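You operate a simulated robot arm through the tools that you are given. There is no shell and no other tool. Be economical: measure what you need, move in short steps, check, and stop when the job is done.

The job below is to be done with a simulated two-armed robot. You get a single attempt, and the scene is never put back.

JOB
Pick up the cream element with one hand, pass it to the other hand and put it on the middle shelf of the blue rack.
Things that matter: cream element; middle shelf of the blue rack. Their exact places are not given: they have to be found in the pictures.

It is judged by the outcome, as a careful person would: the job done as asked, and still so three seconds after it is handed in. It fails if anything else is knocked over, pushed out of place, dropped, spilled or broken.

ROBOT AND FRAMES
Two 7-joint arms with three-finger grippers on one trunk, on a base that drives. Base frame: it is fixed to the floor where the robot stands at the start and does not move with it; the origin is under the middle of the robot, x ahead of it, y to its left, z up. Readings come in cm, degrees, newtons and seconds.
The left shoulder is at the start at [3, 12.4, 100.8], the right one opposite. With the tool pointing down near the work surface each hand reaches from about 10 to 68 cm from the robot's upright axis, wherever it stands, measured 20 degrees to its own side. Places, roughly: cream element (6x6x12 cm) [50, -20, 60]; middle shelf of the blue rack [70, 0, 90]. Payload 2.2 kg a hand.
Tool frame (each hand has its own): the origin (TCP) lies between the finger pads and is the grasp point; the fingertips stand 2.8 cm ahead of it; z points along the fingers, y is the line along which they close. Largest opening 10.2 cm; the body of the gripper starts 7.1 cm behind the TCP.
Orientation is that of the tool frame in the base frame, as [roll, pitch, yaw] about the fixed x, y, z axes, in that order (R = Rz(yaw) Ry(pitch) Rx(roll)). With the fingers straight down and closing along the base's y, the tool's x points along the base's -x, its y along +y and its z along -z.

CONTROLS
- The arms move only by the tool arm_command. It takes "left_increments", "right_increments" or both (then of equal length, played together; a hand with none holds still); each is a list of rows, each a list of 7 numbers: the shift along the base's x, y, z in units of 30 mm (1.0 is 30 mm), then the turn, a rotation vector about the base's x, y, z in units of 6 degrees (1.0 is 6 degrees), then the opening, from 0 (shut) to 1 (fully open). In form: [[x, y, z, rx, ry, rz, hand], ...]. A call has 1 to 12 rows; each row shifts and turns the commanded pose from where the row before left it. A call with a number of a shift or a turn outside -1 to 1 is refused whole. A row lasts 0.2 s, in which the tool goes at most 5 cm and 8.6 degrees; a call with a longer step from one row to the next is refused whole, and so is a gripper value outside its range. A pose out of reach is approached as far as the arm can. The call stops where the force on the tool passes 40 N (or 10 N more than at its start, if that is more) or the arm is blocked; 0.2 s more then pass. The fingers move at their own pace and stop on an object; they squeeze with about 39 N. The grip force told is the motor's: it shows also when the fingers shut on nothing. Time passes only in rows, and 0.2 s behind the last, so rows that do not move let the fingers close. It gives the time, the measured TCP pose, the force on the tool (base axes), the opening and the grip force at its end, in the units of the frame above (readings bear some noise), with the torque about the TCP (base axes, N m) and any sound that the robot's microphone picked up, and new pictures: "pictures" is both (left out), scene, wrist or none (wrist: the cameras of the hands that moved).
- Cameras (640 x 400 px; columns grow to the right, rows downward): "scene" is now at [2.84, -0.67, 170.32]; the picture's right is [-0.13, -0.99, 0.00], its down [-0.91, 0.12, -0.41] and it looks along [0.41, -0.05, -0.91] (base axes); focal length 286 px, centre (320, 200). "left" rides on the left gripper at [7.2, 3.8, -8.6] in its tool frame; the picture's right is [-0.46, 0.89, 0.00], its down [-0.60, -0.32, -0.73] and it looks along [-0.65, -0.34, 0.68] (tool axes); focal length 256 px, centre (320, 200). "right" rides on the right gripper at [6.9, 4.4, -8.6] in its tool frame; the picture's right is [-0.53, 0.85, 0.00], its down [-0.58, -0.36, -0.73] and it looks along [-0.62, -0.39, 0.68] (tool axes); focal length 256 px, centre (320, 200).
- move_column(by): slides the trunk up (or, below 0, down) by that many cm; the arms and the scene camera ride with it, the base frame stays. It gives what a move gives, with no picture.
- steer(legs): drives the robot by 1 to 6 legs, each [ahead, left, turn to the left] in cm, cm and degrees, along the robot's own axes; the way and the turn of a leg run together, so that a leg with both is an arc; at most 150 cm and 180 degrees a leg. The arms and the cameras ride along, it lands a little off, and it stops where it bumps. It gives what a move gives, and a new picture of the scene camera.
- aim_head(pan, tilt): turns the head with the scene camera to pan (to the left, within 143 degrees either way) and tilt (down, from -29 to 69), counted from straight ahead of the robot. It gives what a move gives, and a new picture of the scene camera.
- pixel_to_xyz(camera, pixels): for up to 12 pixels [column, row] of the newest picture of that camera ("zoom" is the newest enlarged one), the place [x, y, z] in the base frame of the surface seen there, good to about 0.2 cm. No time passes.
- zoom(camera, box): a new picture of the part [left, top, right, bottom] of that camera's present view, enlarged. No time passes.
- close_job(): hands the job in; it is judged then, once.

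Work in short steps. Measure before you move; look again where a grasp or a placing could have gone wrong, and mend it. You have 80 turns and 260 pictures in all, those below and enlarged ones among them. Open the grippers and draw the arms clear of the work before you hand the job in, unless the task says otherwise; then end with one line.

The tools are called by a JSON object that holds its "api" and its "payload". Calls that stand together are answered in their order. arm_command: Moves the arms, as the interface text tells. Its arguments: {"type":"object","properties":{"left_increments":{"type":"array","items":{"type":"array","items":{"type":"number"}}},"right_increments":{"type":"array","items":{"type":"array","items":{"type":"number"}}},"pictures":{"type":"string","enum":["both","scene","wrist","none"]}},"required":[]} The other tools are called the same way: move_column (by) slides the trunk up or down; steer (legs) drives the base; aim_head (pan, tilt) turns the head that bears the scene camera; pixel_to_xyz (camera, pixels) gives the place of the surface under pixels of a picture; zoom (camera, box) takes an enlarged picture of a part of a camera's view; close_job () hands the job in.

At the start:

```text
t: 0.0
left_tool_pos: [36.42, 20.48, 116.13]
left_tcp_rot: [180.0, 0.0, 180.0]
left_ft_force: [0.0, 1.0, 0.4]
left_wrist_torque: [0.01, 0.0, -0.01]
left_width: 10.23
left_finger_force: 0.1
right_tool_pos: [33.03, -8.83, 109.33]
right_tcp_rot: [180.0, -0.1, -179.9]
right_ft_force: [0.2, -0.5, -1.0]
right_wrist_torque: [0.0, -0.02, 0.0]
right_width: 10.24
right_finger_force: 0.0
trunk travel left (down, up): [-25.0, 29.0]
robot x, y, heading: [0.14, 0.03, 0.2]
head pan, tilt: [-7.3, 65.8]
```

scene: 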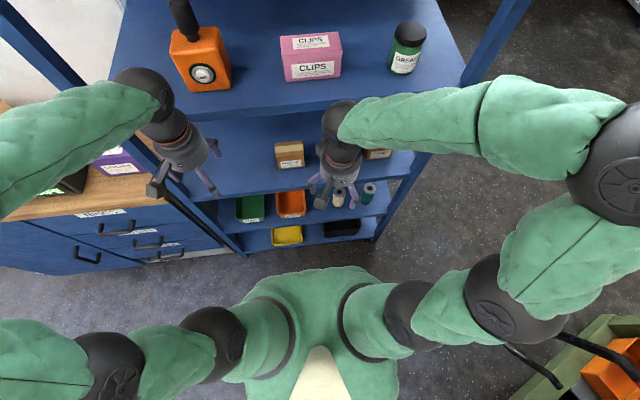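
right: 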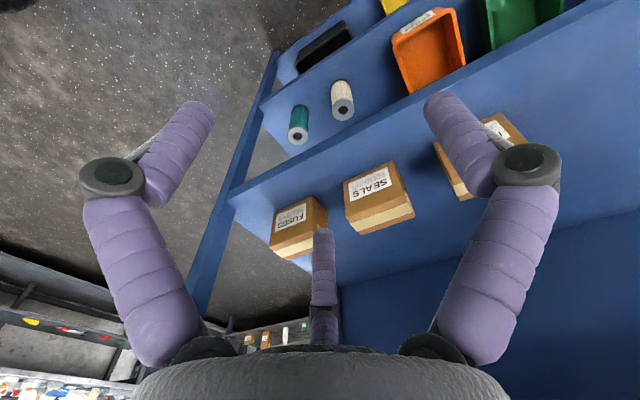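
left: 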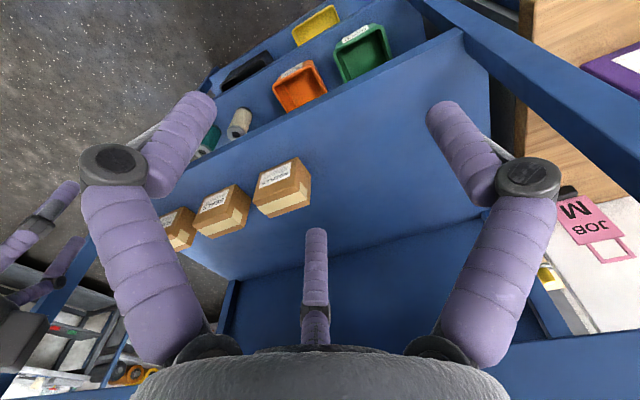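

The cream cylinder shows at about (340,195) on a lower shelf of the blue rack, next to a teal one. I'll aim the head and measure before I move.

{"api": "aim_head", "payload": {"pan": -10, "tilt": 45}}

{"api": "pixel_to_xyz", "payload": {"camera": "right", "pixels": [[342, 90], [344, 110], [298, 135], [300, 115], [340, 130], [275, 200], [230, 200], [420, 210], [425, 60], [375, 195], [280, 110], [400, 110]]}}

```text
t: 0.8
left_tool_pos: [36.37, 20.56, 116.14]
left_tcp_rot: [180.0, -0.1, 180.0]
left_ft_force: [-0.6, -0.4, 0.0]
left_wrist_torque: [-0.03, -0.01, 0.01]
left_width: 10.17
left_finger_force: 0.0
right_tool_pos: [33.08, -8.89, 109.27]
right_tcp_rot: [180.0, 0.0, 180.0]
right_ft_force: [0.3, -0.6, -0.2]
right_wrist_torque: [0.02, -0.01, -0.02]
right_width: 10.2
right_finger_force: 0.0
trunk travel left (down, up): [-25.0, 29.0]
robot x, y, heading: [0.33, -0.3, 0.1]
head pan, tilt: [-10.0, 45.0]
```

scene: 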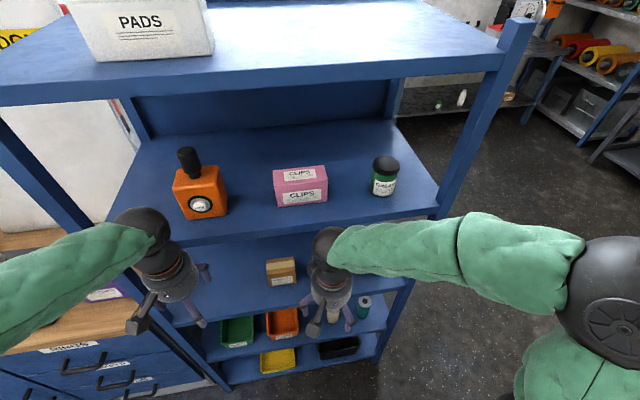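

```text
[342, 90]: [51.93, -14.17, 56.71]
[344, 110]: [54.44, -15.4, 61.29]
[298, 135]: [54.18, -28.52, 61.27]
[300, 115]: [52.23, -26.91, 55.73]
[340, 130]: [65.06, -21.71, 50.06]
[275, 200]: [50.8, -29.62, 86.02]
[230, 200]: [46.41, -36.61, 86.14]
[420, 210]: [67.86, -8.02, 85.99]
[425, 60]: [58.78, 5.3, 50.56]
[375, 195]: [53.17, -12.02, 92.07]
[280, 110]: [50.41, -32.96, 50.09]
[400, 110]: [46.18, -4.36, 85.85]
```

The shelf levels look like pads, clips, boxes (z≈86), bins and elements (z≈50), then the lowest. That makes the box shelf the middle one. I'll check the surroundings and measure the shelf edges and free space.

{"api": "pixel_to_xyz", "payload": {"camera": "left", "pixels": [[285, 170], [290, 190], [285, 205], [225, 215], [350, 130], [400, 150], [440, 120], [360, 220], [460, 55], [590, 180], [390, 105], [200, 150]]}}

{"api": "pixel_to_xyz", "payload": {"camera": "scene", "pixels": [[300, 195], [240, 240], [400, 220], [280, 265], [230, 270], [250, 300], [420, 185], [480, 100], [20, 170], [180, 310], [250, 85], [60, 265]]}}

{"api": "aim_head", "payload": {"pan": -90, "tilt": 50}}

{"api": "aim_head", "payload": {"pan": 90, "tilt": 50}}

```text
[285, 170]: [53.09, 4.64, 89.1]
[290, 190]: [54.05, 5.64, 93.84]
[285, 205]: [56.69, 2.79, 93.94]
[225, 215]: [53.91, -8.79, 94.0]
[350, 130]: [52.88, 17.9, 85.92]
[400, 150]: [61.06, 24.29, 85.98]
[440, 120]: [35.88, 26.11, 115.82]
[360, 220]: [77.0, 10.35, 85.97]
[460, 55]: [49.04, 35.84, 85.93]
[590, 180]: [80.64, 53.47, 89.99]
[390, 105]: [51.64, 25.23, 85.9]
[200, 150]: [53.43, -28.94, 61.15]
```

```text
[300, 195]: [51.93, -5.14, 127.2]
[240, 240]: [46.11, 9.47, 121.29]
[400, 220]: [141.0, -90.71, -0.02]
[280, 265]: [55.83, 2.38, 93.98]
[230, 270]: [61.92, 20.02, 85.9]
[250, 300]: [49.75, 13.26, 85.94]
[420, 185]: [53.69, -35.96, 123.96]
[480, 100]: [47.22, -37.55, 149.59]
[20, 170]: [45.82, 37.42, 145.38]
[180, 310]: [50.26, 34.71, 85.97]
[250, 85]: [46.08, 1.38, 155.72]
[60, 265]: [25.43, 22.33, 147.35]
```

```text
t: 2.4
left_tool_pos: [36.41, 20.51, 116.15]
left_tcp_rot: [180.0, 0.0, 180.0]
left_ft_force: [-0.1, -0.5, 0.9]
left_wrist_torque: [0.01, 0.0, -0.02]
left_width: 10.2
left_finger_force: 0.1
right_tool_pos: [33.17, -8.78, 109.28]
right_tcp_rot: [-179.9, -0.1, 180.0]
right_ft_force: [0.2, 0.5, 0.7]
right_wrist_torque: [-0.01, 0.03, 0.0]
right_width: 10.18
right_finger_force: 0.0
trunk travel left (down, up): [-25.0, 29.0]
robot x, y, heading: [0.05, -0.04, 0.3]
head pan, tilt: [-90.0, 50.0]
```

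scene: 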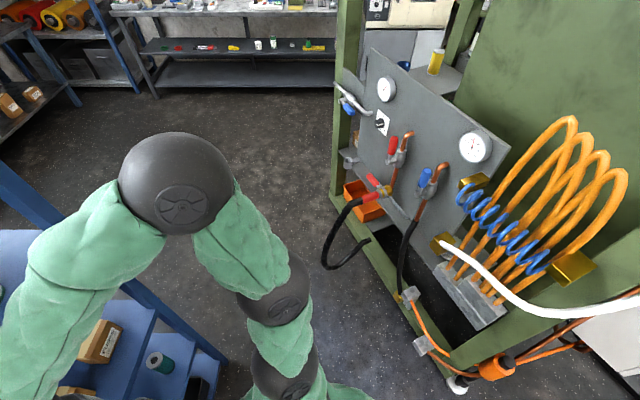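

```text
t: 5.1
left_tool_pos: [36.46, 20.53, 116.11]
left_tcp_rot: [-179.9, 0.0, -180.0]
left_ft_force: [0.1, 0.0, -0.1]
left_wrist_torque: [0.03, -0.03, -0.03]
left_width: 10.2
left_finger_force: 0.1
right_tool_pos: [33.03, -8.78, 109.2]
right_tcp_rot: [179.9, 0.0, -179.9]
right_ft_force: [0.2, -0.2, -0.1]
right_wrist_torque: [0.01, 0.01, 0.03]
right_width: 10.23
right_finger_force: 0.1
trunk travel left (down, up): [-25.0, 29.0]
robot x, y, heading: [-0.19, -0.37, -0.1]
head pan, tilt: [90.0, 50.0]
```

scene: 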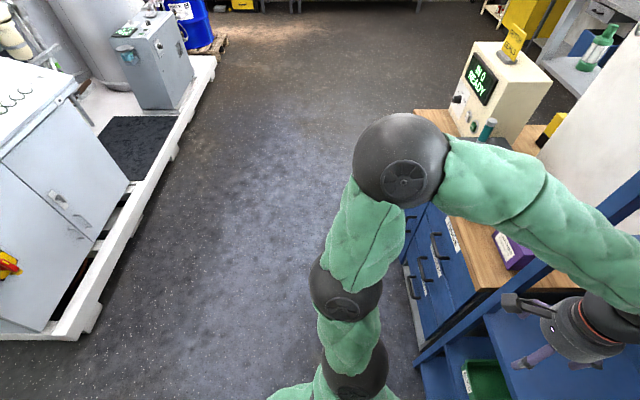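

Both flanks look clear near the robot, though there's a green cart to the right. I'll check how far away it is, then look behind before backing up.

{"api": "aim_head", "payload": {"pan": -143, "tilt": 45}}

{"api": "pixel_to_xyz", "payload": {"camera": "scene", "pixels": [[320, 380], [100, 300], [200, 250], [500, 300], [320, 250], [320, 100], [600, 350]]}}

{"api": "aim_head", "payload": {"pan": 143, "tilt": 45}}

```text
t: 8.4
left_tool_pos: [36.46, 20.51, 116.17]
left_tcp_rot: [179.9, -0.1, 180.0]
left_ft_force: [0.7, -0.7, -0.1]
left_wrist_torque: [0.01, -0.01, -0.05]
left_width: 10.22
left_finger_force: 0.1
right_tool_pos: [33.04, -8.7, 109.23]
right_tcp_rot: [-180.0, 0.0, -180.0]
right_ft_force: [-0.2, -0.5, 0.0]
right_wrist_torque: [-0.01, 0.0, -0.01]
right_width: 10.22
right_finger_force: 0.0
trunk travel left (down, up): [-25.0, 29.0]
robot x, y, heading: [0.09, -0.26, 0.2]
head pan, tilt: [-143.0, 45.0]
```

scene: 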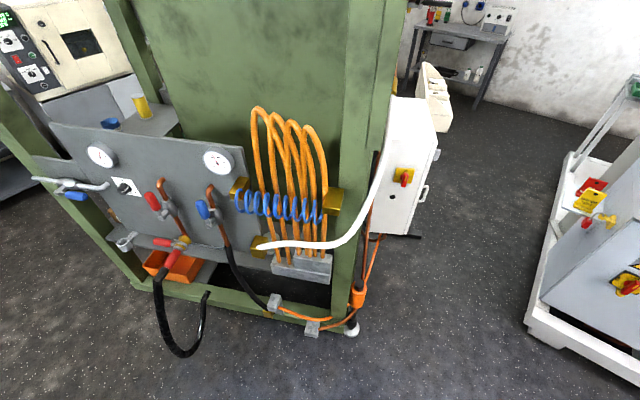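

```text
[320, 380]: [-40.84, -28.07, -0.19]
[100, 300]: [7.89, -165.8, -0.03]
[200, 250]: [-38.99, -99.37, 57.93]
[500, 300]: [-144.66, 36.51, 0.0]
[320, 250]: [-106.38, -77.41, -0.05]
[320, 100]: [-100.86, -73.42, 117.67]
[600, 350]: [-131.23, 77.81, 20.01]
```

```text
t: 12.3
left_tool_pos: [36.52, 20.47, 116.11]
left_tcp_rot: [-179.9, 0.0, -180.0]
left_ft_force: [-1.1, -0.1, -0.1]
left_wrist_torque: [0.01, -0.01, 0.01]
left_width: 10.21
left_finger_force: 0.0
right_tool_pos: [33.09, -8.64, 109.23]
right_tcp_rot: [180.0, 0.0, -180.0]
right_ft_force: [0.4, -0.2, -0.4]
right_wrist_torque: [-0.01, -0.02, 0.0]
right_width: 10.19
right_finger_force: 0.0
trunk travel left (down, up): [-25.0, 29.0]
robot x, y, heading: [-0.09, -0.32, 0.3]
head pan, tilt: [143.0, 45.0]
```

scene: 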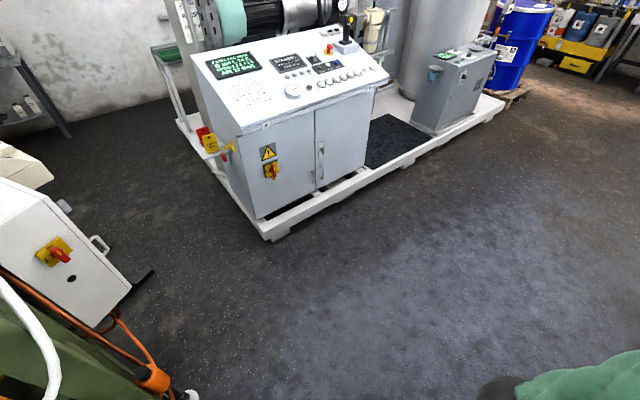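

The nearest obstacle behind is the cart at about (-40,-99), so backing up 15 cm is safe. After that I'll lower the trunk and aim the head at the work.

{"api": "steer", "payload": {"legs": [[-15, 0, 0]]}}

{"api": "move_column", "payload": {"by": -18}}

{"api": "aim_head", "payload": {"pan": -5, "tilt": 48}}

```text
t: 13.7
left_tool_pos: [21.1, 20.44, 116.13]
left_tcp_rot: [180.0, 0.1, 179.9]
left_ft_force: [0.3, -0.1, 0.5]
left_wrist_torque: [-0.01, -0.03, -0.03]
left_width: 10.22
left_finger_force: 0.0
right_tool_pos: [17.59, -8.72, 109.36]
right_tcp_rot: [-179.9, 0.1, 179.9]
right_ft_force: [-0.6, -0.4, -0.2]
right_wrist_torque: [0.01, -0.01, 0.01]
right_width: 10.21
right_finger_force: 0.0
trunk travel left (down, up): [-25.0, 29.0]
robot x, y, heading: [-15.3, -0.13, -0.3]
head pan, tilt: [143.0, 45.0]
```

scene: 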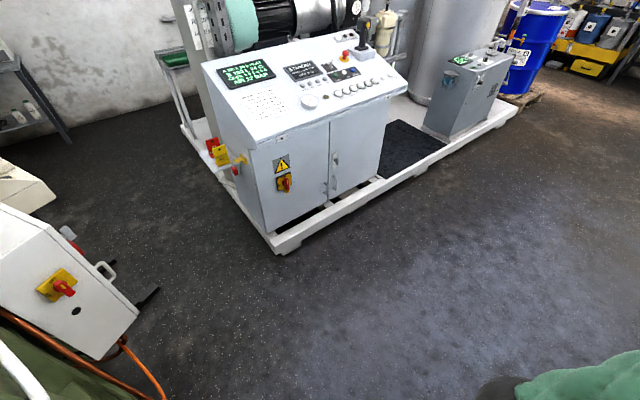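

```text
t: 15.7
left_tool_pos: [21.17, 20.41, 98.08]
left_tcp_rot: [179.9, -0.1, 180.0]
left_ft_force: [-0.5, -0.2, 0.4]
left_wrist_torque: [0.0, 0.04, 0.02]
left_width: 10.18
left_finger_force: 0.1
right_tool_pos: [17.8, -8.74, 91.39]
right_tcp_rot: [180.0, 0.0, 180.0]
right_ft_force: [-1.3, -0.1, -0.4]
right_wrist_torque: [-0.01, 0.0, 0.02]
right_width: 10.18
right_finger_force: 0.0
trunk travel left (down, up): [-7.0, 47.0]
robot x, y, heading: [-14.95, 0.2, -0.1]
head pan, tilt: [143.0, 45.0]
```

```text
t: 18.0
left_tool_pos: [21.23, 20.48, 98.17]
left_tcp_rot: [-180.0, 0.1, 179.8]
left_ft_force: [-0.7, -0.4, 0.3]
left_wrist_torque: [0.02, 0.01, -0.01]
left_width: 10.2
left_finger_force: 0.0
right_tool_pos: [17.69, -8.81, 91.31]
right_tcp_rot: [179.9, 0.0, 179.9]
right_ft_force: [0.8, 0.5, -0.1]
right_wrist_torque: [0.0, 0.0, 0.02]
right_width: 10.2
right_finger_force: 0.1
trunk travel left (down, up): [-7.0, 47.0]
robot x, y, heading: [-15.27, 0.2, 0.1]
head pan, tilt: [-5.0, 48.0]
```

scene: 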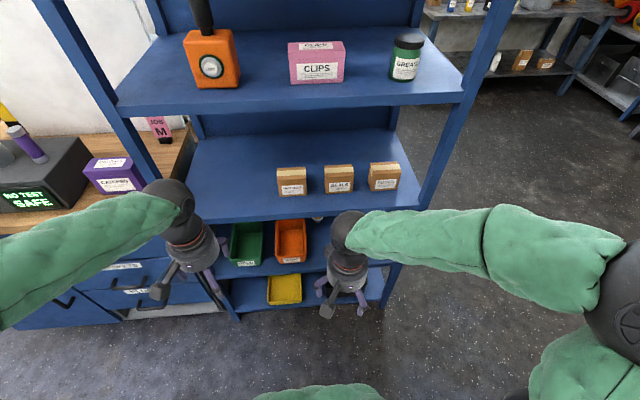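

Nothing is in the way in front of the right hand. I'll swing the right tool to point ahead and 30° down, and bring it in front of the cream element (target about 35,-15,61).

{"api": "arm_command", "payload": {"right_increments": [[0.4, -0.17, -0.85, 0, -1, 0, 1], [0.4, -0.17, -0.85, 0, -1, 0, 1], [0.4, -0.17, -0.85, 0, -1, 0, 1], [0.4, -0.17, -0.85, 0, -1, 0, 1], [0.4, -0.17, -0.85, 0, -1, 0, 1], [0.4, -0.17, -0.85, 0, -1, 0, 1], [0.4, -0.17, -0.85, 0, -1, 0, 1], [0.4, -0.17, -0.85, 0, -1, 0, 1], [0.4, -0.17, -0.85, 0, -1, 0, 1], [0.4, -0.17, -0.85, 0, -1, 0, 1], [0.4, -0.17, -0.85, 0, 0, 0, 1], [0.4, -0.17, -0.85, 0, 0, 0, 1]]}}

```text
t: 20.6
left_tool_pos: [21.19, 20.48, 98.23]
left_tcp_rot: [-179.9, 0.1, 179.9]
left_ft_force: [0.4, 0.6, -0.2]
left_wrist_torque: [-0.02, -0.03, -0.01]
left_width: 10.2
left_finger_force: 0.0
right_tool_pos: [32.87, -7.93, 63.93]
right_tcp_rot: [-179.7, 59.8, 180.0]
right_ft_force: [-0.8, 0.1, -0.2]
right_wrist_torque: [0.01, -0.01, 0.01]
right_width: 10.2
right_finger_force: 0.0
right hand out of reach, approached as far as the arm can: row 9, 10, 11, 12
trunk travel left (down, up): [-7.0, 47.0]
robot x, y, heading: [-15.04, -0.28, 0.0]
head pan, tilt: [-5.0, 48.0]
```

scene: 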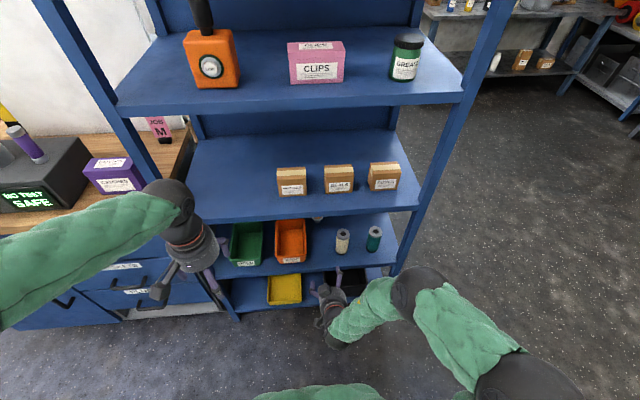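
right: 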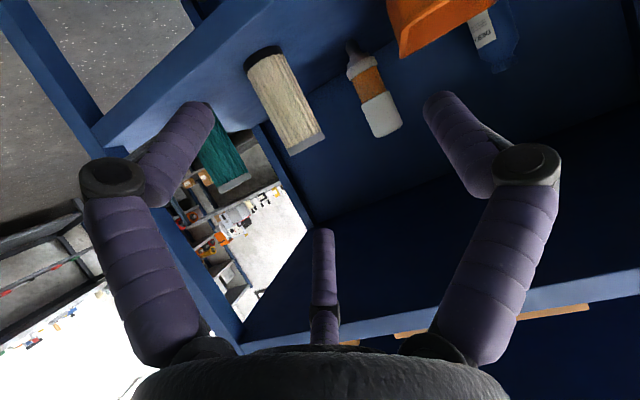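

The arm stopped short on reach. I'll measure the cream element at (285,100) and its neighbours before adjusting.

{"api": "pixel_to_xyz", "payload": {"camera": "right", "pixels": [[268, 90], [285, 100], [302, 108], [264, 52], [308, 143], [305, 147], [385, 115], [362, 70], [225, 160], [130, 130], [410, 45], [218, 135]]}}

{"api": "pixel_to_xyz", "payload": {"camera": "scene", "pixels": [[342, 233], [342, 243], [374, 231], [316, 260], [345, 262], [316, 220]]}}

{"api": "move_column", "payload": {"by": -6.5}}

```text
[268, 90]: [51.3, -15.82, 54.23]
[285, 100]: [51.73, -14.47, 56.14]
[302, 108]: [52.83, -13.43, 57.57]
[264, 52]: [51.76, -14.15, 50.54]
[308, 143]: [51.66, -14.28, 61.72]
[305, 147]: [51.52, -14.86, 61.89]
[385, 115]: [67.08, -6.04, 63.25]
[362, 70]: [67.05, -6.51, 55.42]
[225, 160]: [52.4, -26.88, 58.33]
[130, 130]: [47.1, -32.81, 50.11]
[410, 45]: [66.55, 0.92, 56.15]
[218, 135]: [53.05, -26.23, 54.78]
```

```text
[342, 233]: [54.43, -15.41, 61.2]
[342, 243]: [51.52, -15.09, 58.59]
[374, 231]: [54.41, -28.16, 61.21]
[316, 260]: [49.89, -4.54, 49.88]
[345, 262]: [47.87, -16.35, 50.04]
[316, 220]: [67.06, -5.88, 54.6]
```

```text
t: 21.6
left_tool_pos: [21.13, 20.44, 91.7]
left_tcp_rot: [180.0, 0.0, 179.9]
left_ft_force: [0.7, -0.2, 0.0]
left_wrist_torque: [0.02, -0.01, 0.0]
left_width: 10.18
left_finger_force: 0.0
right_tool_pos: [32.88, -7.89, 57.45]
right_tcp_rot: [-179.7, 59.8, 179.9]
right_ft_force: [-0.7, -0.1, -0.2]
right_wrist_torque: [0.02, 0.02, -0.03]
right_width: 10.22
right_finger_force: 0.1
trunk travel left (down, up): [-0.5, 53.5]
robot x, y, heading: [-15.66, -0.11, 0.1]
head pan, tilt: [-5.0, 48.0]
```

The cream axis is at about (54.3,-15.3), with z running from 50 to 61.7. I'll line up the right hand in y first, in front of the shelf.

{"api": "arm_command", "payload": {"right_increments": [[0.2, -0.6, 0, 0, 0, 0, 1], [0.2, -0.6, 0, 0, 0, 0, 1], [0.2, -0.6, 0, 0, 0, 0, 1], [0.2, -0.6, 0, 0, 0, 0, 1]], "pictures": "wrist"}}

```text
t: 22.6
left_tool_pos: [21.15, 20.44, 91.77]
left_tcp_rot: [180.0, 0.0, 180.0]
left_ft_force: [-0.5, 0.2, 0.0]
left_wrist_torque: [-0.02, -0.01, -0.01]
left_width: 10.2
left_finger_force: 0.1
right_tool_pos: [32.85, -7.88, 57.27]
right_tcp_rot: [-179.7, 59.8, 179.9]
right_ft_force: [0.7, -0.3, -0.4]
right_wrist_torque: [-0.01, 0.02, -0.01]
right_width: 10.2
right_finger_force: 0.1
right hand out of reach, approached as far as the arm can: row 1, 2, 3, 4
trunk travel left (down, up): [-0.5, 53.5]
robot x, y, heading: [-15.47, -0.18, -0.1]
head pan, tilt: [-5.0, 48.0]
```

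right: 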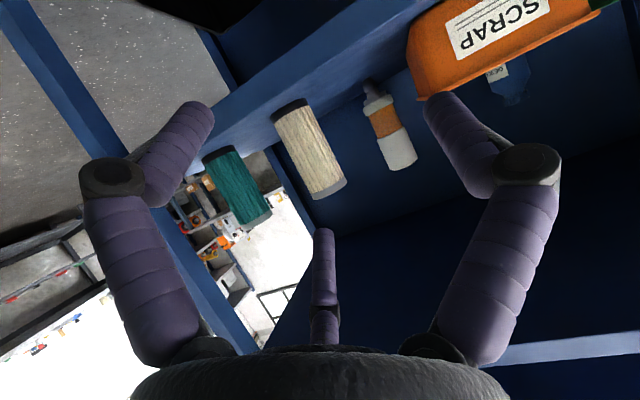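

No movement, so a joint limit is likely. I'll try small test motions: up and forward.

{"api": "arm_command", "payload": {"right_increments": [[0.3, 0, 0.7, 0, 0, 0, 1], [0.3, 0, 0.7, 0, 0, 0, 1], [0.3, 0, 0.7, 0, 0, 0, 1]], "pictures": "none"}}

```text
t: 23.4
left_tool_pos: [21.16, 20.48, 91.65]
left_tcp_rot: [180.0, 0.1, 179.9]
left_ft_force: [-0.5, -0.1, 0.3]
left_wrist_torque: [0.01, 0.01, 0.0]
left_width: 10.18
left_finger_force: 0.1
right_tool_pos: [35.66, -7.87, 63.56]
right_tcp_rot: [-179.7, 59.7, 179.9]
right_ft_force: [0.2, 0.1, 0.7]
right_wrist_torque: [-0.01, 0.0, -0.02]
right_width: 10.21
right_finger_force: 0.2
trunk travel left (down, up): [-0.5, 53.5]
robot x, y, heading: [-15.17, -0.04, -0.0]
head pan, tilt: [-5.0, 48.0]
```

That moved, so the command starts from the actual pose. Next I'll try stepping right alone.

{"api": "arm_command", "payload": {"right_increments": [[0.2, -0.5, 0.2, 0, 0, 0, 1], [0.2, -0.5, 0, 0, 0, 0, 1], [0.2, -0.5, 0, 0, 0, 0, 1], [0.2, -0.5, 0, 0, 0, 0, 1], [0.1, -0.4, 0, 0, 0, 0, 1]], "pictures": "none"}}

```text
t: 24.6
left_tool_pos: [21.19, 20.54, 91.63]
left_tcp_rot: [180.0, 0.0, 179.9]
left_ft_force: [-0.2, -0.6, 0.4]
left_wrist_torque: [-0.02, 0.0, 0.03]
left_width: 10.23
left_finger_force: 0.0
right_tool_pos: [37.56, -11.95, 64.2]
right_tcp_rot: [-179.2, 59.6, 179.8]
right_ft_force: [0.0, 0.2, 0.7]
right_wrist_torque: [-0.03, -0.03, 0.0]
right_width: 10.18
right_finger_force: 0.0
right hand out of reach, approached as far as the arm can: row 3, 4, 5
trunk travel left (down, up): [-0.5, 53.5]
robot x, y, heading: [-15.5, -0.13, -0.2]
head pan, tilt: [-5.0, 48.0]
```

The limit comes at y≈-12, so I'll strafe the base right 3.4 cm instead. Then I'll look.

{"api": "steer", "payload": {"legs": [[0, -3.4, 0]]}}

{"api": "zoom", "payload": {"camera": "right", "box": [0, 0, 640, 400]}}

```text
t: 25.5
left_tool_pos: [21.12, 17.08, 91.58]
left_tcp_rot: [-180.0, -0.1, 179.9]
left_ft_force: [-0.5, -0.2, 0.2]
left_wrist_torque: [0.03, 0.02, 0.02]
left_width: 10.19
left_finger_force: 0.0
right_tool_pos: [37.51, -15.43, 64.24]
right_tcp_rot: [-179.3, 59.6, 179.7]
right_ft_force: [0.7, 0.5, 0.7]
right_wrist_torque: [-0.05, 0.0, 0.01]
right_width: 10.21
right_finger_force: 0.0
trunk travel left (down, up): [-0.5, 53.5]
robot x, y, heading: [-15.44, -3.2, -0.2]
head pan, tilt: [-5.0, 48.0]
```

scene: 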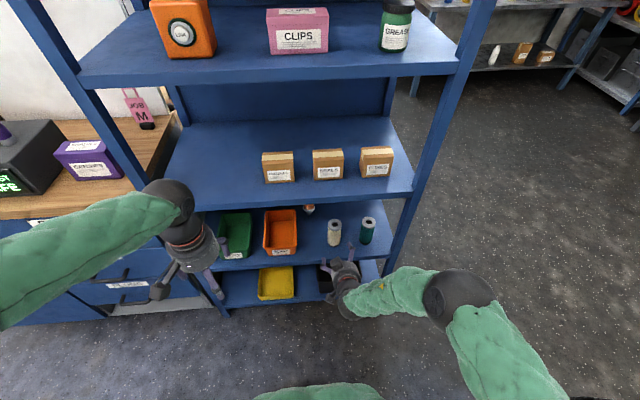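

```text
1.00 times, centred on (320, 200) of right (not enlarged: the box is as wide or as high as the picture)
```

zoom: 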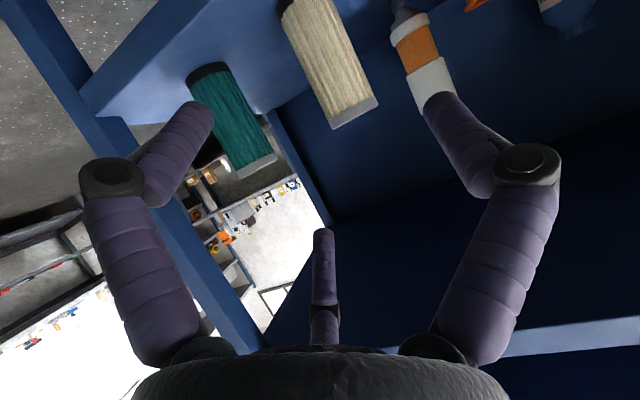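

The hand is in line at y=-15.4. I'll advance diagonally down towards the front of the element.

{"api": "arm_command", "payload": {"right_increments": [[0.5, 0, -0.5, 0, 0, 0, 1], [0.5, 0, -0.5, 0, 0, 0, 1], [0.5, 0, -0.5, 0, 0, 0, 1], [0.5, 0, -0.5, 0, 0, 0, 1], [0.5, 0, -0.5, 0, 0, 0, 1]]}}

```text
t: 26.7
left_tool_pos: [21.14, 17.06, 91.67]
left_tcp_rot: [-180.0, 0.0, 179.9]
left_ft_force: [0.6, -0.5, -0.3]
left_wrist_torque: [0.0, -0.01, 0.01]
left_width: 10.21
left_finger_force: 0.1
right_tool_pos: [39.73, -15.45, 62.12]
right_tcp_rot: [-178.8, 59.3, 179.8]
right_ft_force: [-1.4, -0.4, 0.6]
right_wrist_torque: [0.01, 0.03, 0.0]
right_width: 10.24
right_finger_force: 0.1
right hand out of reach, approached as far as the arm can: row 2, 3, 4, 5
trunk travel left (down, up): [-0.5, 53.5]
robot x, y, heading: [-15.37, -3.23, -0.4]
head pan, tilt: [-5.0, 48.0]
```

scene: 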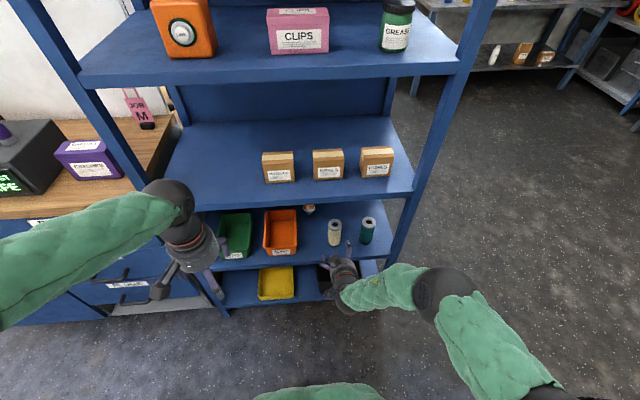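
right: 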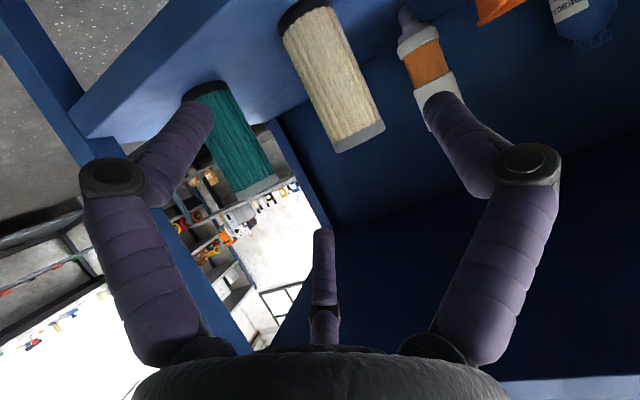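

The forearm comes in from the right, so pointing the hand somewhat left should relieve the wrist. I'll yaw +24° in place and pitch slightly more down.

{"api": "arm_command", "payload": {"right_increments": [[0, 0, 0, 0, 0, 1, 1], [0, 0, 0, 0, 0, 1, 1], [0, 0, 0, 0, 0, 1, 1], [0, 0, 0, 0, 0, 1, 1], [0, 0, -0.4, 0, 0, 0, 1], [0, 0, -0.5, 0, 0, 0, 1], [0, 0, -0.5, 0, 0, 0, 1]], "pictures": "wrist"}}

```text
t: 28.3
left_tool_pos: [21.14, 16.92, 91.7]
left_tcp_rot: [180.0, -0.1, 179.9]
left_ft_force: [-0.6, -0.5, -0.3]
left_wrist_torque: [0.0, -0.01, 0.0]
left_width: 10.2
left_finger_force: 0.1
right_tool_pos: [39.94, -14.33, 58.59]
right_tcp_rot: [-178.3, 59.2, 179.8]
right_ft_force: [-1.2, -0.9, -0.9]
right_wrist_torque: [0.0, -0.02, 0.0]
right_width: 10.21
right_finger_force: 0.2
right hand out of reach, approached as far as the arm can: row 1, 2, 3, 4, 6, 7
trunk travel left (down, up): [-0.5, 53.5]
robot x, y, heading: [-15.26, -3.54, -0.0]
head pan, tilt: [-5.0, 48.0]
```

right: 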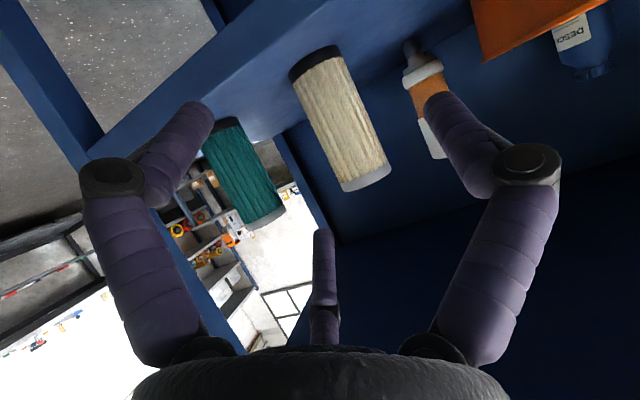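

Yawing left was blocked, but lowering worked (z 58.6). I'll try a small yaw right with a forward-down step, and measure the elbow position.

{"api": "arm_command", "payload": {"right_increments": [[0, 0, 0, 0, 0, -1, 1], [0, 0, 0, 0, 0, -1, 1], [0, 0, -0.4, 0, 0, 0, 1], [0.3, 0, -0.4, 0, 0, 0, 1], [0.4, 0, -0.2, 0, 0, 0, 1]]}}

{"api": "pixel_to_xyz", "payload": {"camera": "scene", "pixels": [[440, 290], [430, 275], [400, 275], [380, 300], [460, 275], [500, 330], [400, 205], [390, 260]]}}

```text
t: 29.5
left_tool_pos: [21.14, 17.06, 91.69]
left_tcp_rot: [-179.9, -0.1, 179.8]
left_ft_force: [0.4, -0.3, 1.1]
left_wrist_torque: [0.01, 0.02, 0.01]
left_width: 10.22
left_finger_force: 0.0
right_tool_pos: [41.96, -14.04, 55.35]
right_tcp_rot: [-178.8, 59.3, 167.8]
right_ft_force: [0.6, -0.9, 1.3]
right_wrist_torque: [0.01, 0.0, 0.0]
right_width: 10.18
right_finger_force: 0.1
trunk travel left (down, up): [-0.5, 53.5]
robot x, y, heading: [-15.42, -3.7, -0.6]
head pan, tilt: [-5.0, 48.0]
```

scene: 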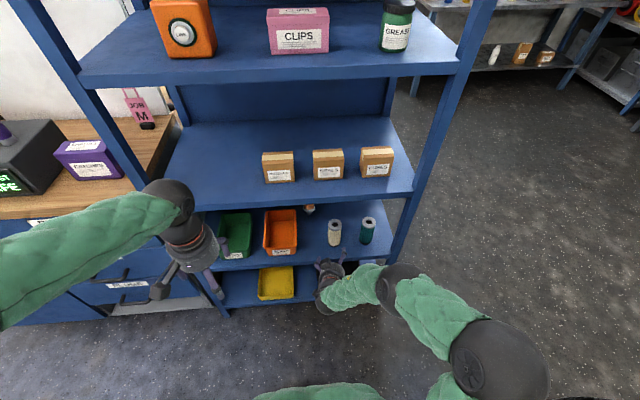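
right: 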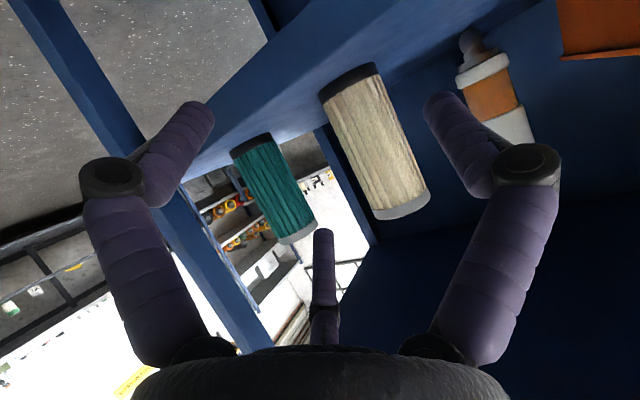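

```text
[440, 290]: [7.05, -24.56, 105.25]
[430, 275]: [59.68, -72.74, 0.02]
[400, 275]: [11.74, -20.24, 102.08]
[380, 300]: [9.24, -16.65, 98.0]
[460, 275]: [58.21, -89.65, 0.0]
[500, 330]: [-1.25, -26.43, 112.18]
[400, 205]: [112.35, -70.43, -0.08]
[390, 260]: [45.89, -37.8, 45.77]
```

That worked: TCP is at (42.0,-14.0,55.35), yawed 12° right. I'll shift 1.4 cm left and then advance along the tool axis most of the way.

{"api": "arm_command", "payload": {"right_increments": [[0.05, 0.45, -0.1, 0, 0, 0, 1], [0.6, -0.13, 0, 0, 0, 0, 1], [0.6, -0.13, 0, 0, 0, 0, 1], [0.6, -0.13, 0, 0, 0, 0, 1]]}}

```text
t: 30.5
left_tool_pos: [21.13, 17.0, 91.69]
left_tcp_rot: [179.9, -0.1, 179.8]
left_ft_force: [0.2, -0.5, -0.1]
left_wrist_torque: [0.0, 0.03, -0.03]
left_width: 10.21
left_finger_force: 0.0
right_tool_pos: [47.66, -14.01, 55.14]
right_tcp_rot: [-178.8, 59.3, 167.8]
right_ft_force: [-0.3, -0.5, 0.3]
right_wrist_torque: [0.01, 0.0, -0.01]
right_width: 10.22
right_finger_force: 0.1
trunk travel left (down, up): [-0.5, 53.5]
robot x, y, heading: [-15.57, -3.69, -0.1]
head pan, tilt: [-5.0, 48.0]
```

scene: 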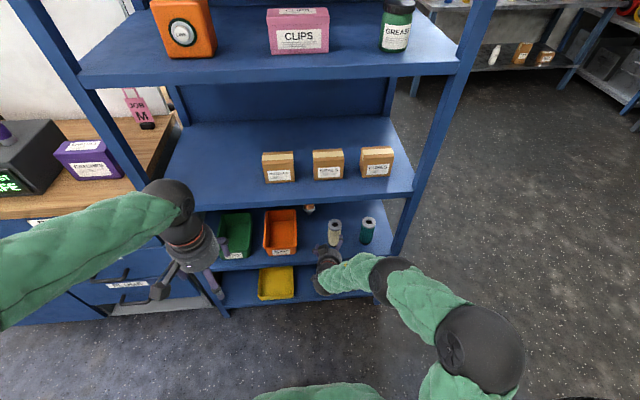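
right: 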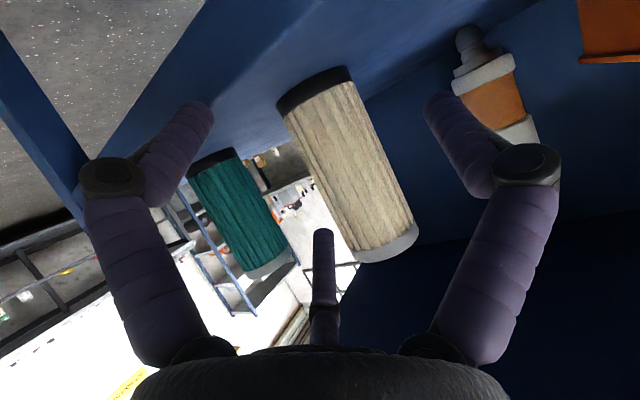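

The element is centred between the fingers. I'll advance the last 6.6 cm.

{"api": "arm_command", "payload": {"right_increments": [[0.54, -0.11, -0.05, 0, 0, 0, 1], [0.54, -0.11, -0.05, 0, 0, 0, 1], [0.54, -0.11, 0, 0, 0, 0, 1], [0.54, -0.11, 0, 0, 0, 0, 1], [0, 0, 0, 0, 0, 0, 1]]}}

```text
t: 30.9
left_tool_pos: [21.04, 16.84, 91.56]
left_tcp_rot: [-180.0, -0.1, 179.8]
left_ft_force: [0.7, -0.4, -0.3]
left_wrist_torque: [0.01, -0.01, 0.0]
left_width: 10.2
left_finger_force: 0.0
right_tool_pos: [47.97, -14.52, 54.12]
right_tcp_rot: [-178.1, 58.2, 167.9]
right_ft_force: [-13.1, -6.7, 7.6]
right_wrist_torque: [-0.43, 0.66, -0.06]
right_width: 10.26
right_finger_force: 0.1
trunk travel left (down, up): [-0.5, 53.5]
robot x, y, heading: [-15.36, -3.83, -0.2]
head pan, tilt: [-5.0, 48.0]
stopped in row 2 (right hand): the force on the tool passed its limit at 60 N (the readings are from after the stop); the commanded pose is now the measured one
```

scene: 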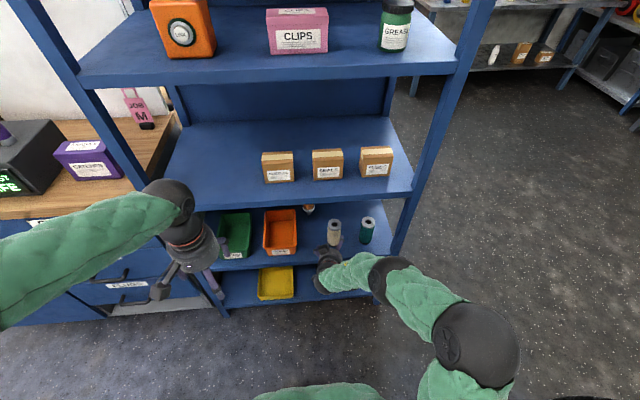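
right: 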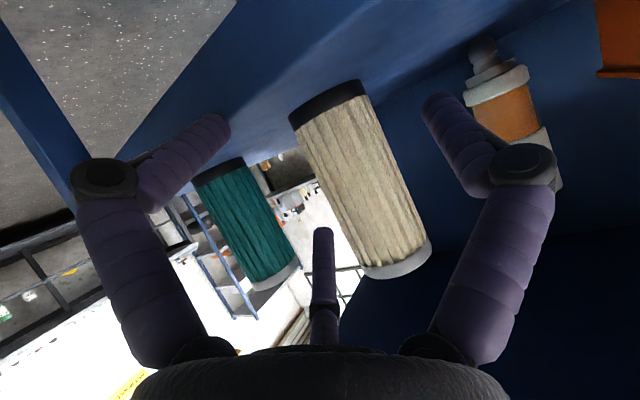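

Contact: the force line crosses near the shelf front edge at about (46,-16,50), so something on the hand sticks out below it. I'll measure the visible finger parts to find its true shape.

{"api": "pixel_to_xyz", "payload": {"camera": "right", "pixels": [[210, 125], [160, 180], [105, 180], [130, 270], [440, 110], [470, 170], [520, 165], [490, 280], [323, 240], [323, 300], [345, 180], [395, 260]]}}

{"api": "zoom", "payload": {"camera": "scene", "box": [250, 180, 430, 320]}}

```text
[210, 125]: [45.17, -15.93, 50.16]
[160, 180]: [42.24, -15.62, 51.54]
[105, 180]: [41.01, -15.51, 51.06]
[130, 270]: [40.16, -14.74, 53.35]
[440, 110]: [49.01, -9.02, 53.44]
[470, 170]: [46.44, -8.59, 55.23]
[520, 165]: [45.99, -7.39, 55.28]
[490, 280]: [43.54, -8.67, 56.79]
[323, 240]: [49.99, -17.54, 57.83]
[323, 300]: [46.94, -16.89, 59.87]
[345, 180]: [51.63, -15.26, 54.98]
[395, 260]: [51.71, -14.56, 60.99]
```

```text
2.86 times, centred on (340, 250) of scene
```

zoom: 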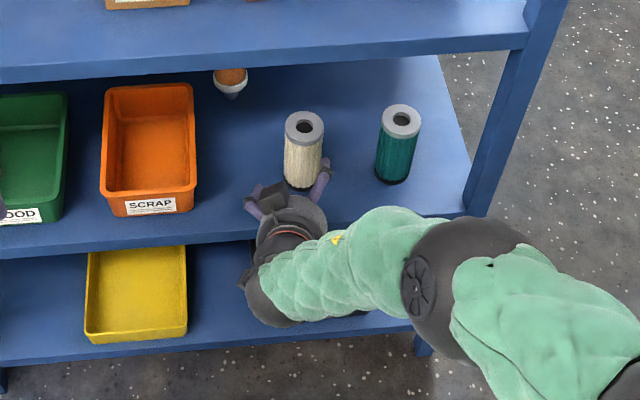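

The hand actually has three fingers: one on +y, and two on -y set at tool x≈±4.5. The lower one touched the shelf edge. I'll back off and close in free air to see how they move.

{"api": "arm_command", "payload": {"right_increments": [[-0.3, 0.06, 0.4, 0, 0, 0, 1], [-0.6, 0.13, 0.3, 0, 0, 0, 1], [-0.6, 0.13, 0.3, 0, 0, 0, 1], [-0.6, 0.13, 0.3, 0, 0, 0, 0.55], [0, 0, 0, 0, 0, 0, 0.55], [0, 0, 0, 0, 0, 0, 0.55]]}}

{"api": "pixel_to_xyz", "payload": {"camera": "right", "pixels": [[200, 120], [440, 110], [323, 240]]}}

```text
t: 32.3
left_tool_pos: [21.17, 16.94, 91.75]
left_tcp_rot: [180.0, 0.0, 179.8]
left_ft_force: [0.7, -0.3, 0.9]
left_wrist_torque: [-0.01, 0.0, -0.01]
left_width: 10.19
left_finger_force: 0.1
right_tool_pos: [41.8, -13.07, 58.22]
right_tcp_rot: [-178.4, 58.3, 168.0]
right_ft_force: [0.3, -0.4, -0.2]
right_wrist_torque: [0.01, 0.03, 0.01]
right_width: 5.64
right_finger_force: 0.0
trunk travel left (down, up): [-0.5, 53.5]
robot x, y, heading: [-14.86, -3.28, -0.3]
head pan, tilt: [-5.0, 48.0]
```

scene: 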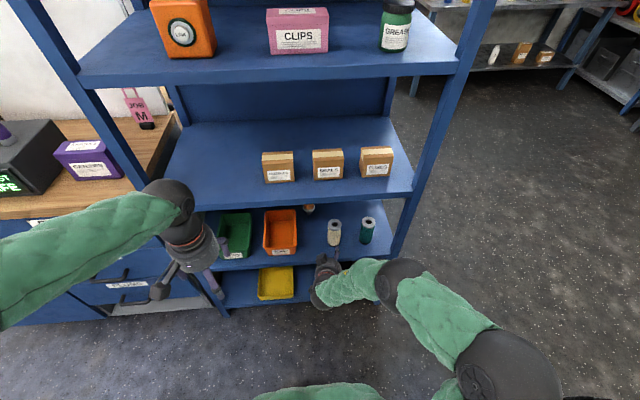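
right: 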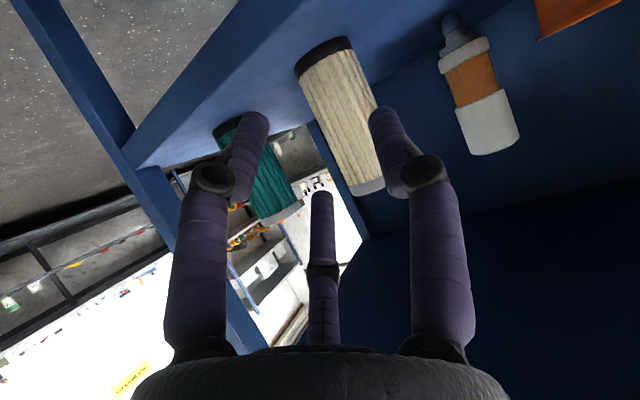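

```text
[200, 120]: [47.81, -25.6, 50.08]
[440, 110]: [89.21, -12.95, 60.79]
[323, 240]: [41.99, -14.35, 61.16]
```

The fingers close like a three-jaw chuck: A from +y, B and C from -y at ±x. A crosswise grip therefore works with the cylinder offset toward A, but clearance is small. I'll reopen, reduce the tilt to ~15° and measure both the element and the finger gap precisely.

{"api": "arm_command", "payload": {"right_increments": [[-0.3, 0, 0.2, 0.2, -0.95, 0, 1], [0, 0, 0.2, 0.2, -0.95, 0, 1], [0, 0, 0, 0.1, -0.6, 0, 1]]}}

{"api": "zoom", "payload": {"camera": "scene", "box": [290, 200, 390, 262]}}

```text
t: 33.1
left_tool_pos: [21.14, 16.95, 91.68]
left_tcp_rot: [179.9, 0.0, 179.8]
left_ft_force: [0.4, 0.0, -0.1]
left_wrist_torque: [0.02, -0.01, 0.0]
left_width: 10.18
left_finger_force: 0.1
right_tool_pos: [40.9, -12.99, 59.34]
right_tcp_rot: [162.2, 71.4, 150.4]
right_ft_force: [-0.4, 0.7, 0.4]
right_wrist_torque: [-0.03, 0.0, -0.02]
right_width: 10.21
right_finger_force: 0.2
trunk travel left (down, up): [-0.5, 53.5]
robot x, y, heading: [-15.12, -3.54, -0.4]
head pan, tilt: [-5.0, 48.0]
```

scene: 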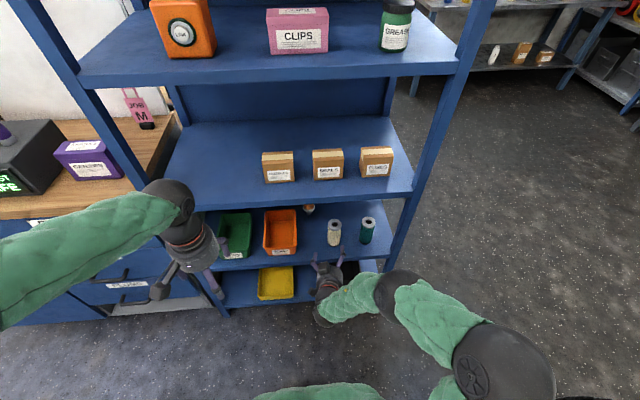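
right: 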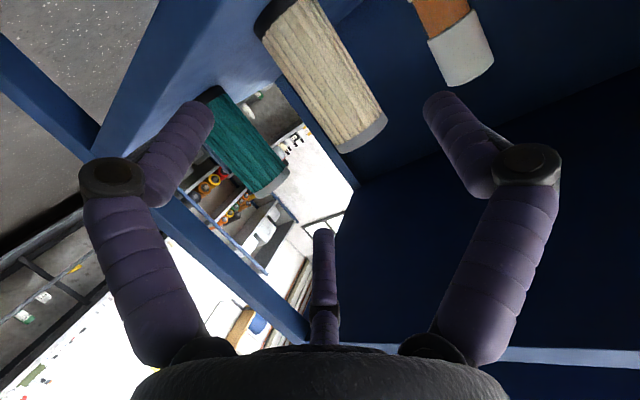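

```text
6.40 times, centred on (340, 231) of scene
```

zoom: 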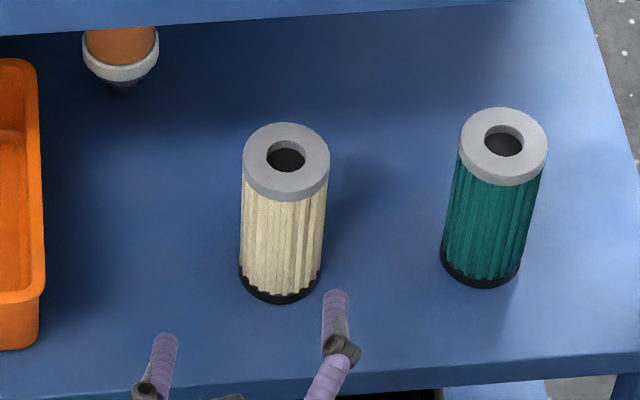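

The tool now points 18° down with ~6° unwanted roll, which I'll take out. I'll measure the element's cap edges in the zoomed view and the finger parts in the wrist view.

{"api": "pixel_to_xyz", "payload": {"camera": "zoom", "pixels": [[247, 160], [327, 160], [286, 127], [286, 186], [246, 165], [325, 172], [335, 300], [338, 318], [165, 345], [162, 365], [463, 145], [545, 145]]}}

{"api": "pixel_to_xyz", "payload": {"camera": "right", "pixels": [[205, 115], [190, 150], [165, 160], [432, 105], [440, 130], [470, 180], [325, 235], [333, 240], [333, 290], [330, 320], [205, 140], [450, 105]]}}

{"api": "arm_command", "payload": {"right_increments": [[0, 0, 0, -0.9, 0.17, 0.29, 1], [0, 0, 0, 0, 0, 0, 1]], "pictures": "wrist"}}

```text
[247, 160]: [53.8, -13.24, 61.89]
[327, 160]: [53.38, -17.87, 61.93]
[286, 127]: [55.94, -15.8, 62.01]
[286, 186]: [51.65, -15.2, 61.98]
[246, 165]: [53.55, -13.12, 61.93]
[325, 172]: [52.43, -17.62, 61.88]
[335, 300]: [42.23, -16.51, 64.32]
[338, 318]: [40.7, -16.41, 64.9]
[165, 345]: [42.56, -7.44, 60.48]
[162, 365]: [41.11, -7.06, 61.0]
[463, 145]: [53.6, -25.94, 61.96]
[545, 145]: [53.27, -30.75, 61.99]
```

```text
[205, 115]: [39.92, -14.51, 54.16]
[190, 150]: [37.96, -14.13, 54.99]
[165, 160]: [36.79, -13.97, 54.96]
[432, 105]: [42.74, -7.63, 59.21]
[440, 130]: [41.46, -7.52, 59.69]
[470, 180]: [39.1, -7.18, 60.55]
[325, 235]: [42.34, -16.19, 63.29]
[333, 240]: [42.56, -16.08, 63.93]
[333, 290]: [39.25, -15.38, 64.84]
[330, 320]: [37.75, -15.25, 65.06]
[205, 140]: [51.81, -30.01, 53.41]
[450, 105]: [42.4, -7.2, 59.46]
```

```text
t: 33.7
left_tool_pos: [21.09, 16.84, 91.67]
left_tcp_rot: [179.9, -0.1, 179.8]
left_ft_force: [0.1, 0.6, 0.7]
left_wrist_torque: [0.0, -0.02, 0.03]
left_width: 10.21
left_finger_force: 0.1
right_tool_pos: [40.93, -13.11, 59.39]
right_tcp_rot: [-179.8, 72.4, 169.1]
right_ft_force: [0.3, -0.2, -0.6]
right_wrist_torque: [0.03, 0.02, 0.0]
right_width: 10.2
right_finger_force: 0.0
trunk travel left (down, up): [-0.5, 53.5]
robot x, y, heading: [-15.25, -3.6, -0.1]
head pan, tilt: [-5.0, 48.0]
```

right: 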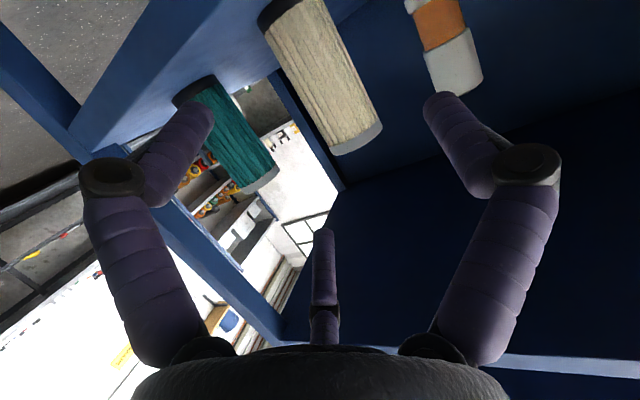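

The element's axis is at (53.8,-15.5), diameter 4.9, top at 62.0. The finger gap is about 7, so it fits if the cylinder is offset 1.3 cm toward A. Target TCP is (54.0,-16.9,57.3); I'll do the first part of the approach now.

{"api": "arm_command", "payload": {"right_increments": [[-0.08, -0.39, -0.7, 0, 0, 0, 1], [0, 0, 0, 0, 0, 0, 1], [0.74, -0.143, 0, 0, 0, 0, 1], [0.74, -0.143, 0, 0, 0, 0, 1], [0.5, -0.1, 0, 0, 0, 0, 1], [0, 0, 0, 0, 0, 0, 1]]}}

{"api": "zoom", "payload": {"camera": "scene", "box": [290, 200, 390, 262]}}

```text
t: 35.1
left_tool_pos: [21.15, 16.9, 91.61]
left_tcp_rot: [180.0, 0.0, 179.7]
left_ft_force: [0.5, 0.0, 0.8]
left_wrist_torque: [-0.04, -0.01, -0.01]
left_width: 10.17
left_finger_force: 0.0
right_tool_pos: [46.65, -15.45, 57.25]
right_tcp_rot: [179.9, 72.4, 168.8]
right_ft_force: [0.0, 0.0, 0.6]
right_wrist_torque: [0.02, 0.01, 0.0]
right_width: 10.22
right_finger_force: 0.1
trunk travel left (down, up): [-0.5, 53.5]
robot x, y, heading: [-15.36, -3.24, 0.0]
head pan, tilt: [-5.0, 48.0]
```

scene: 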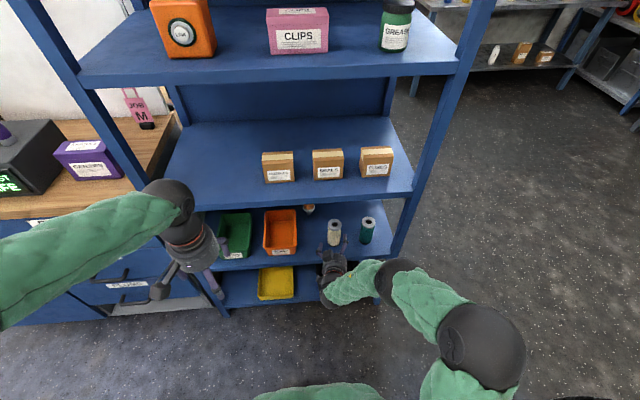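
right: 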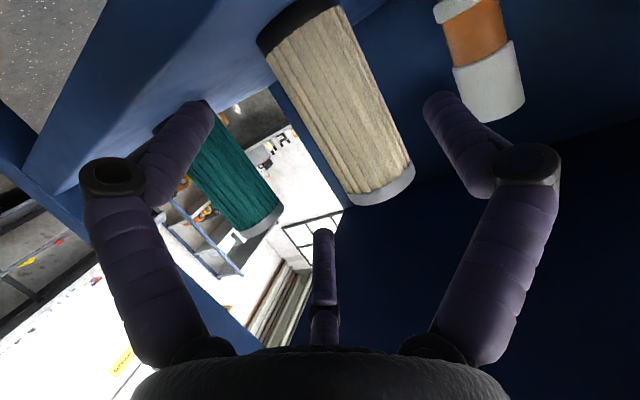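

```text
6.40 times, centred on (340, 231) of scene
```

zoom: 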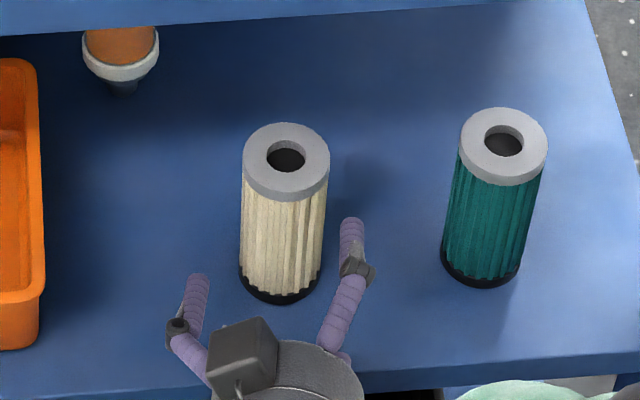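

Fingers straddle well: A left, B and C right. I'll go forward the remaining 7.5 cm.

{"api": "arm_command", "payload": {"right_increments": [[0.6, -0.118, 0, 0, 0, 0, 1], [0.6, -0.118, 0, 0, 0, 0, 1], [0.6, -0.118, 0, 0, 0, 0, 1], [0.6, -0.118, 0, 0, 0, 0, 1], [0, 0, 0, 0, 0, 0, 1]], "pictures": "wrist"}}

{"api": "zoom", "payload": {"camera": "scene", "box": [290, 200, 390, 262]}}

```text
t: 36.3
left_tool_pos: [21.1, 16.97, 91.64]
left_tcp_rot: [-180.0, 0.0, 179.9]
left_ft_force: [0.5, -0.1, 0.5]
left_wrist_torque: [0.01, 0.0, 0.02]
left_width: 10.2
left_finger_force: 0.1
right_tool_pos: [53.7, -16.82, 57.27]
right_tcp_rot: [179.8, 72.4, 168.8]
right_ft_force: [-0.1, 0.0, -0.3]
right_wrist_torque: [0.0, 0.0, 0.01]
right_width: 10.19
right_finger_force: 0.0
trunk travel left (down, up): [-0.5, 53.5]
robot x, y, heading: [-15.5, -3.55, -0.1]
head pan, tilt: [-5.0, 48.0]
```

right: 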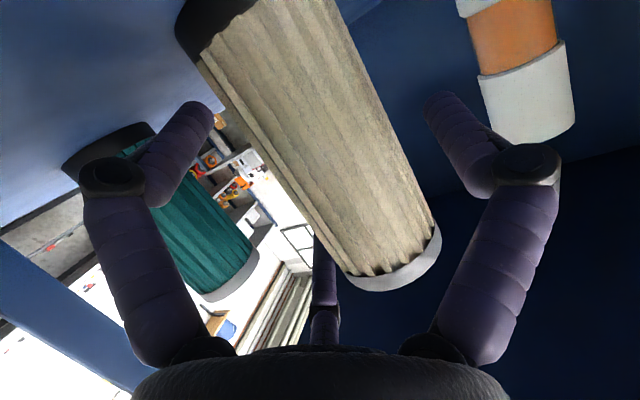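

```text
6.40 times, centred on (340, 231) of scene
```

zoom: 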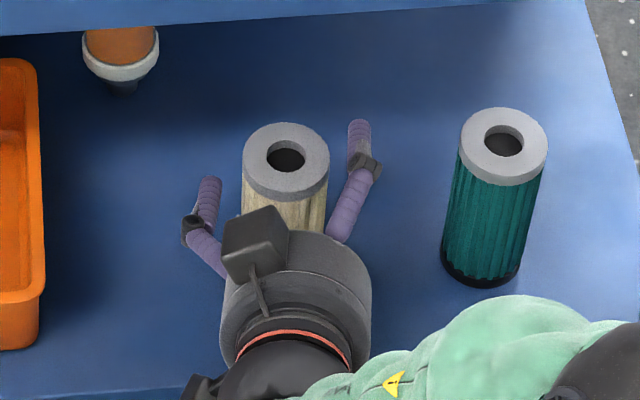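

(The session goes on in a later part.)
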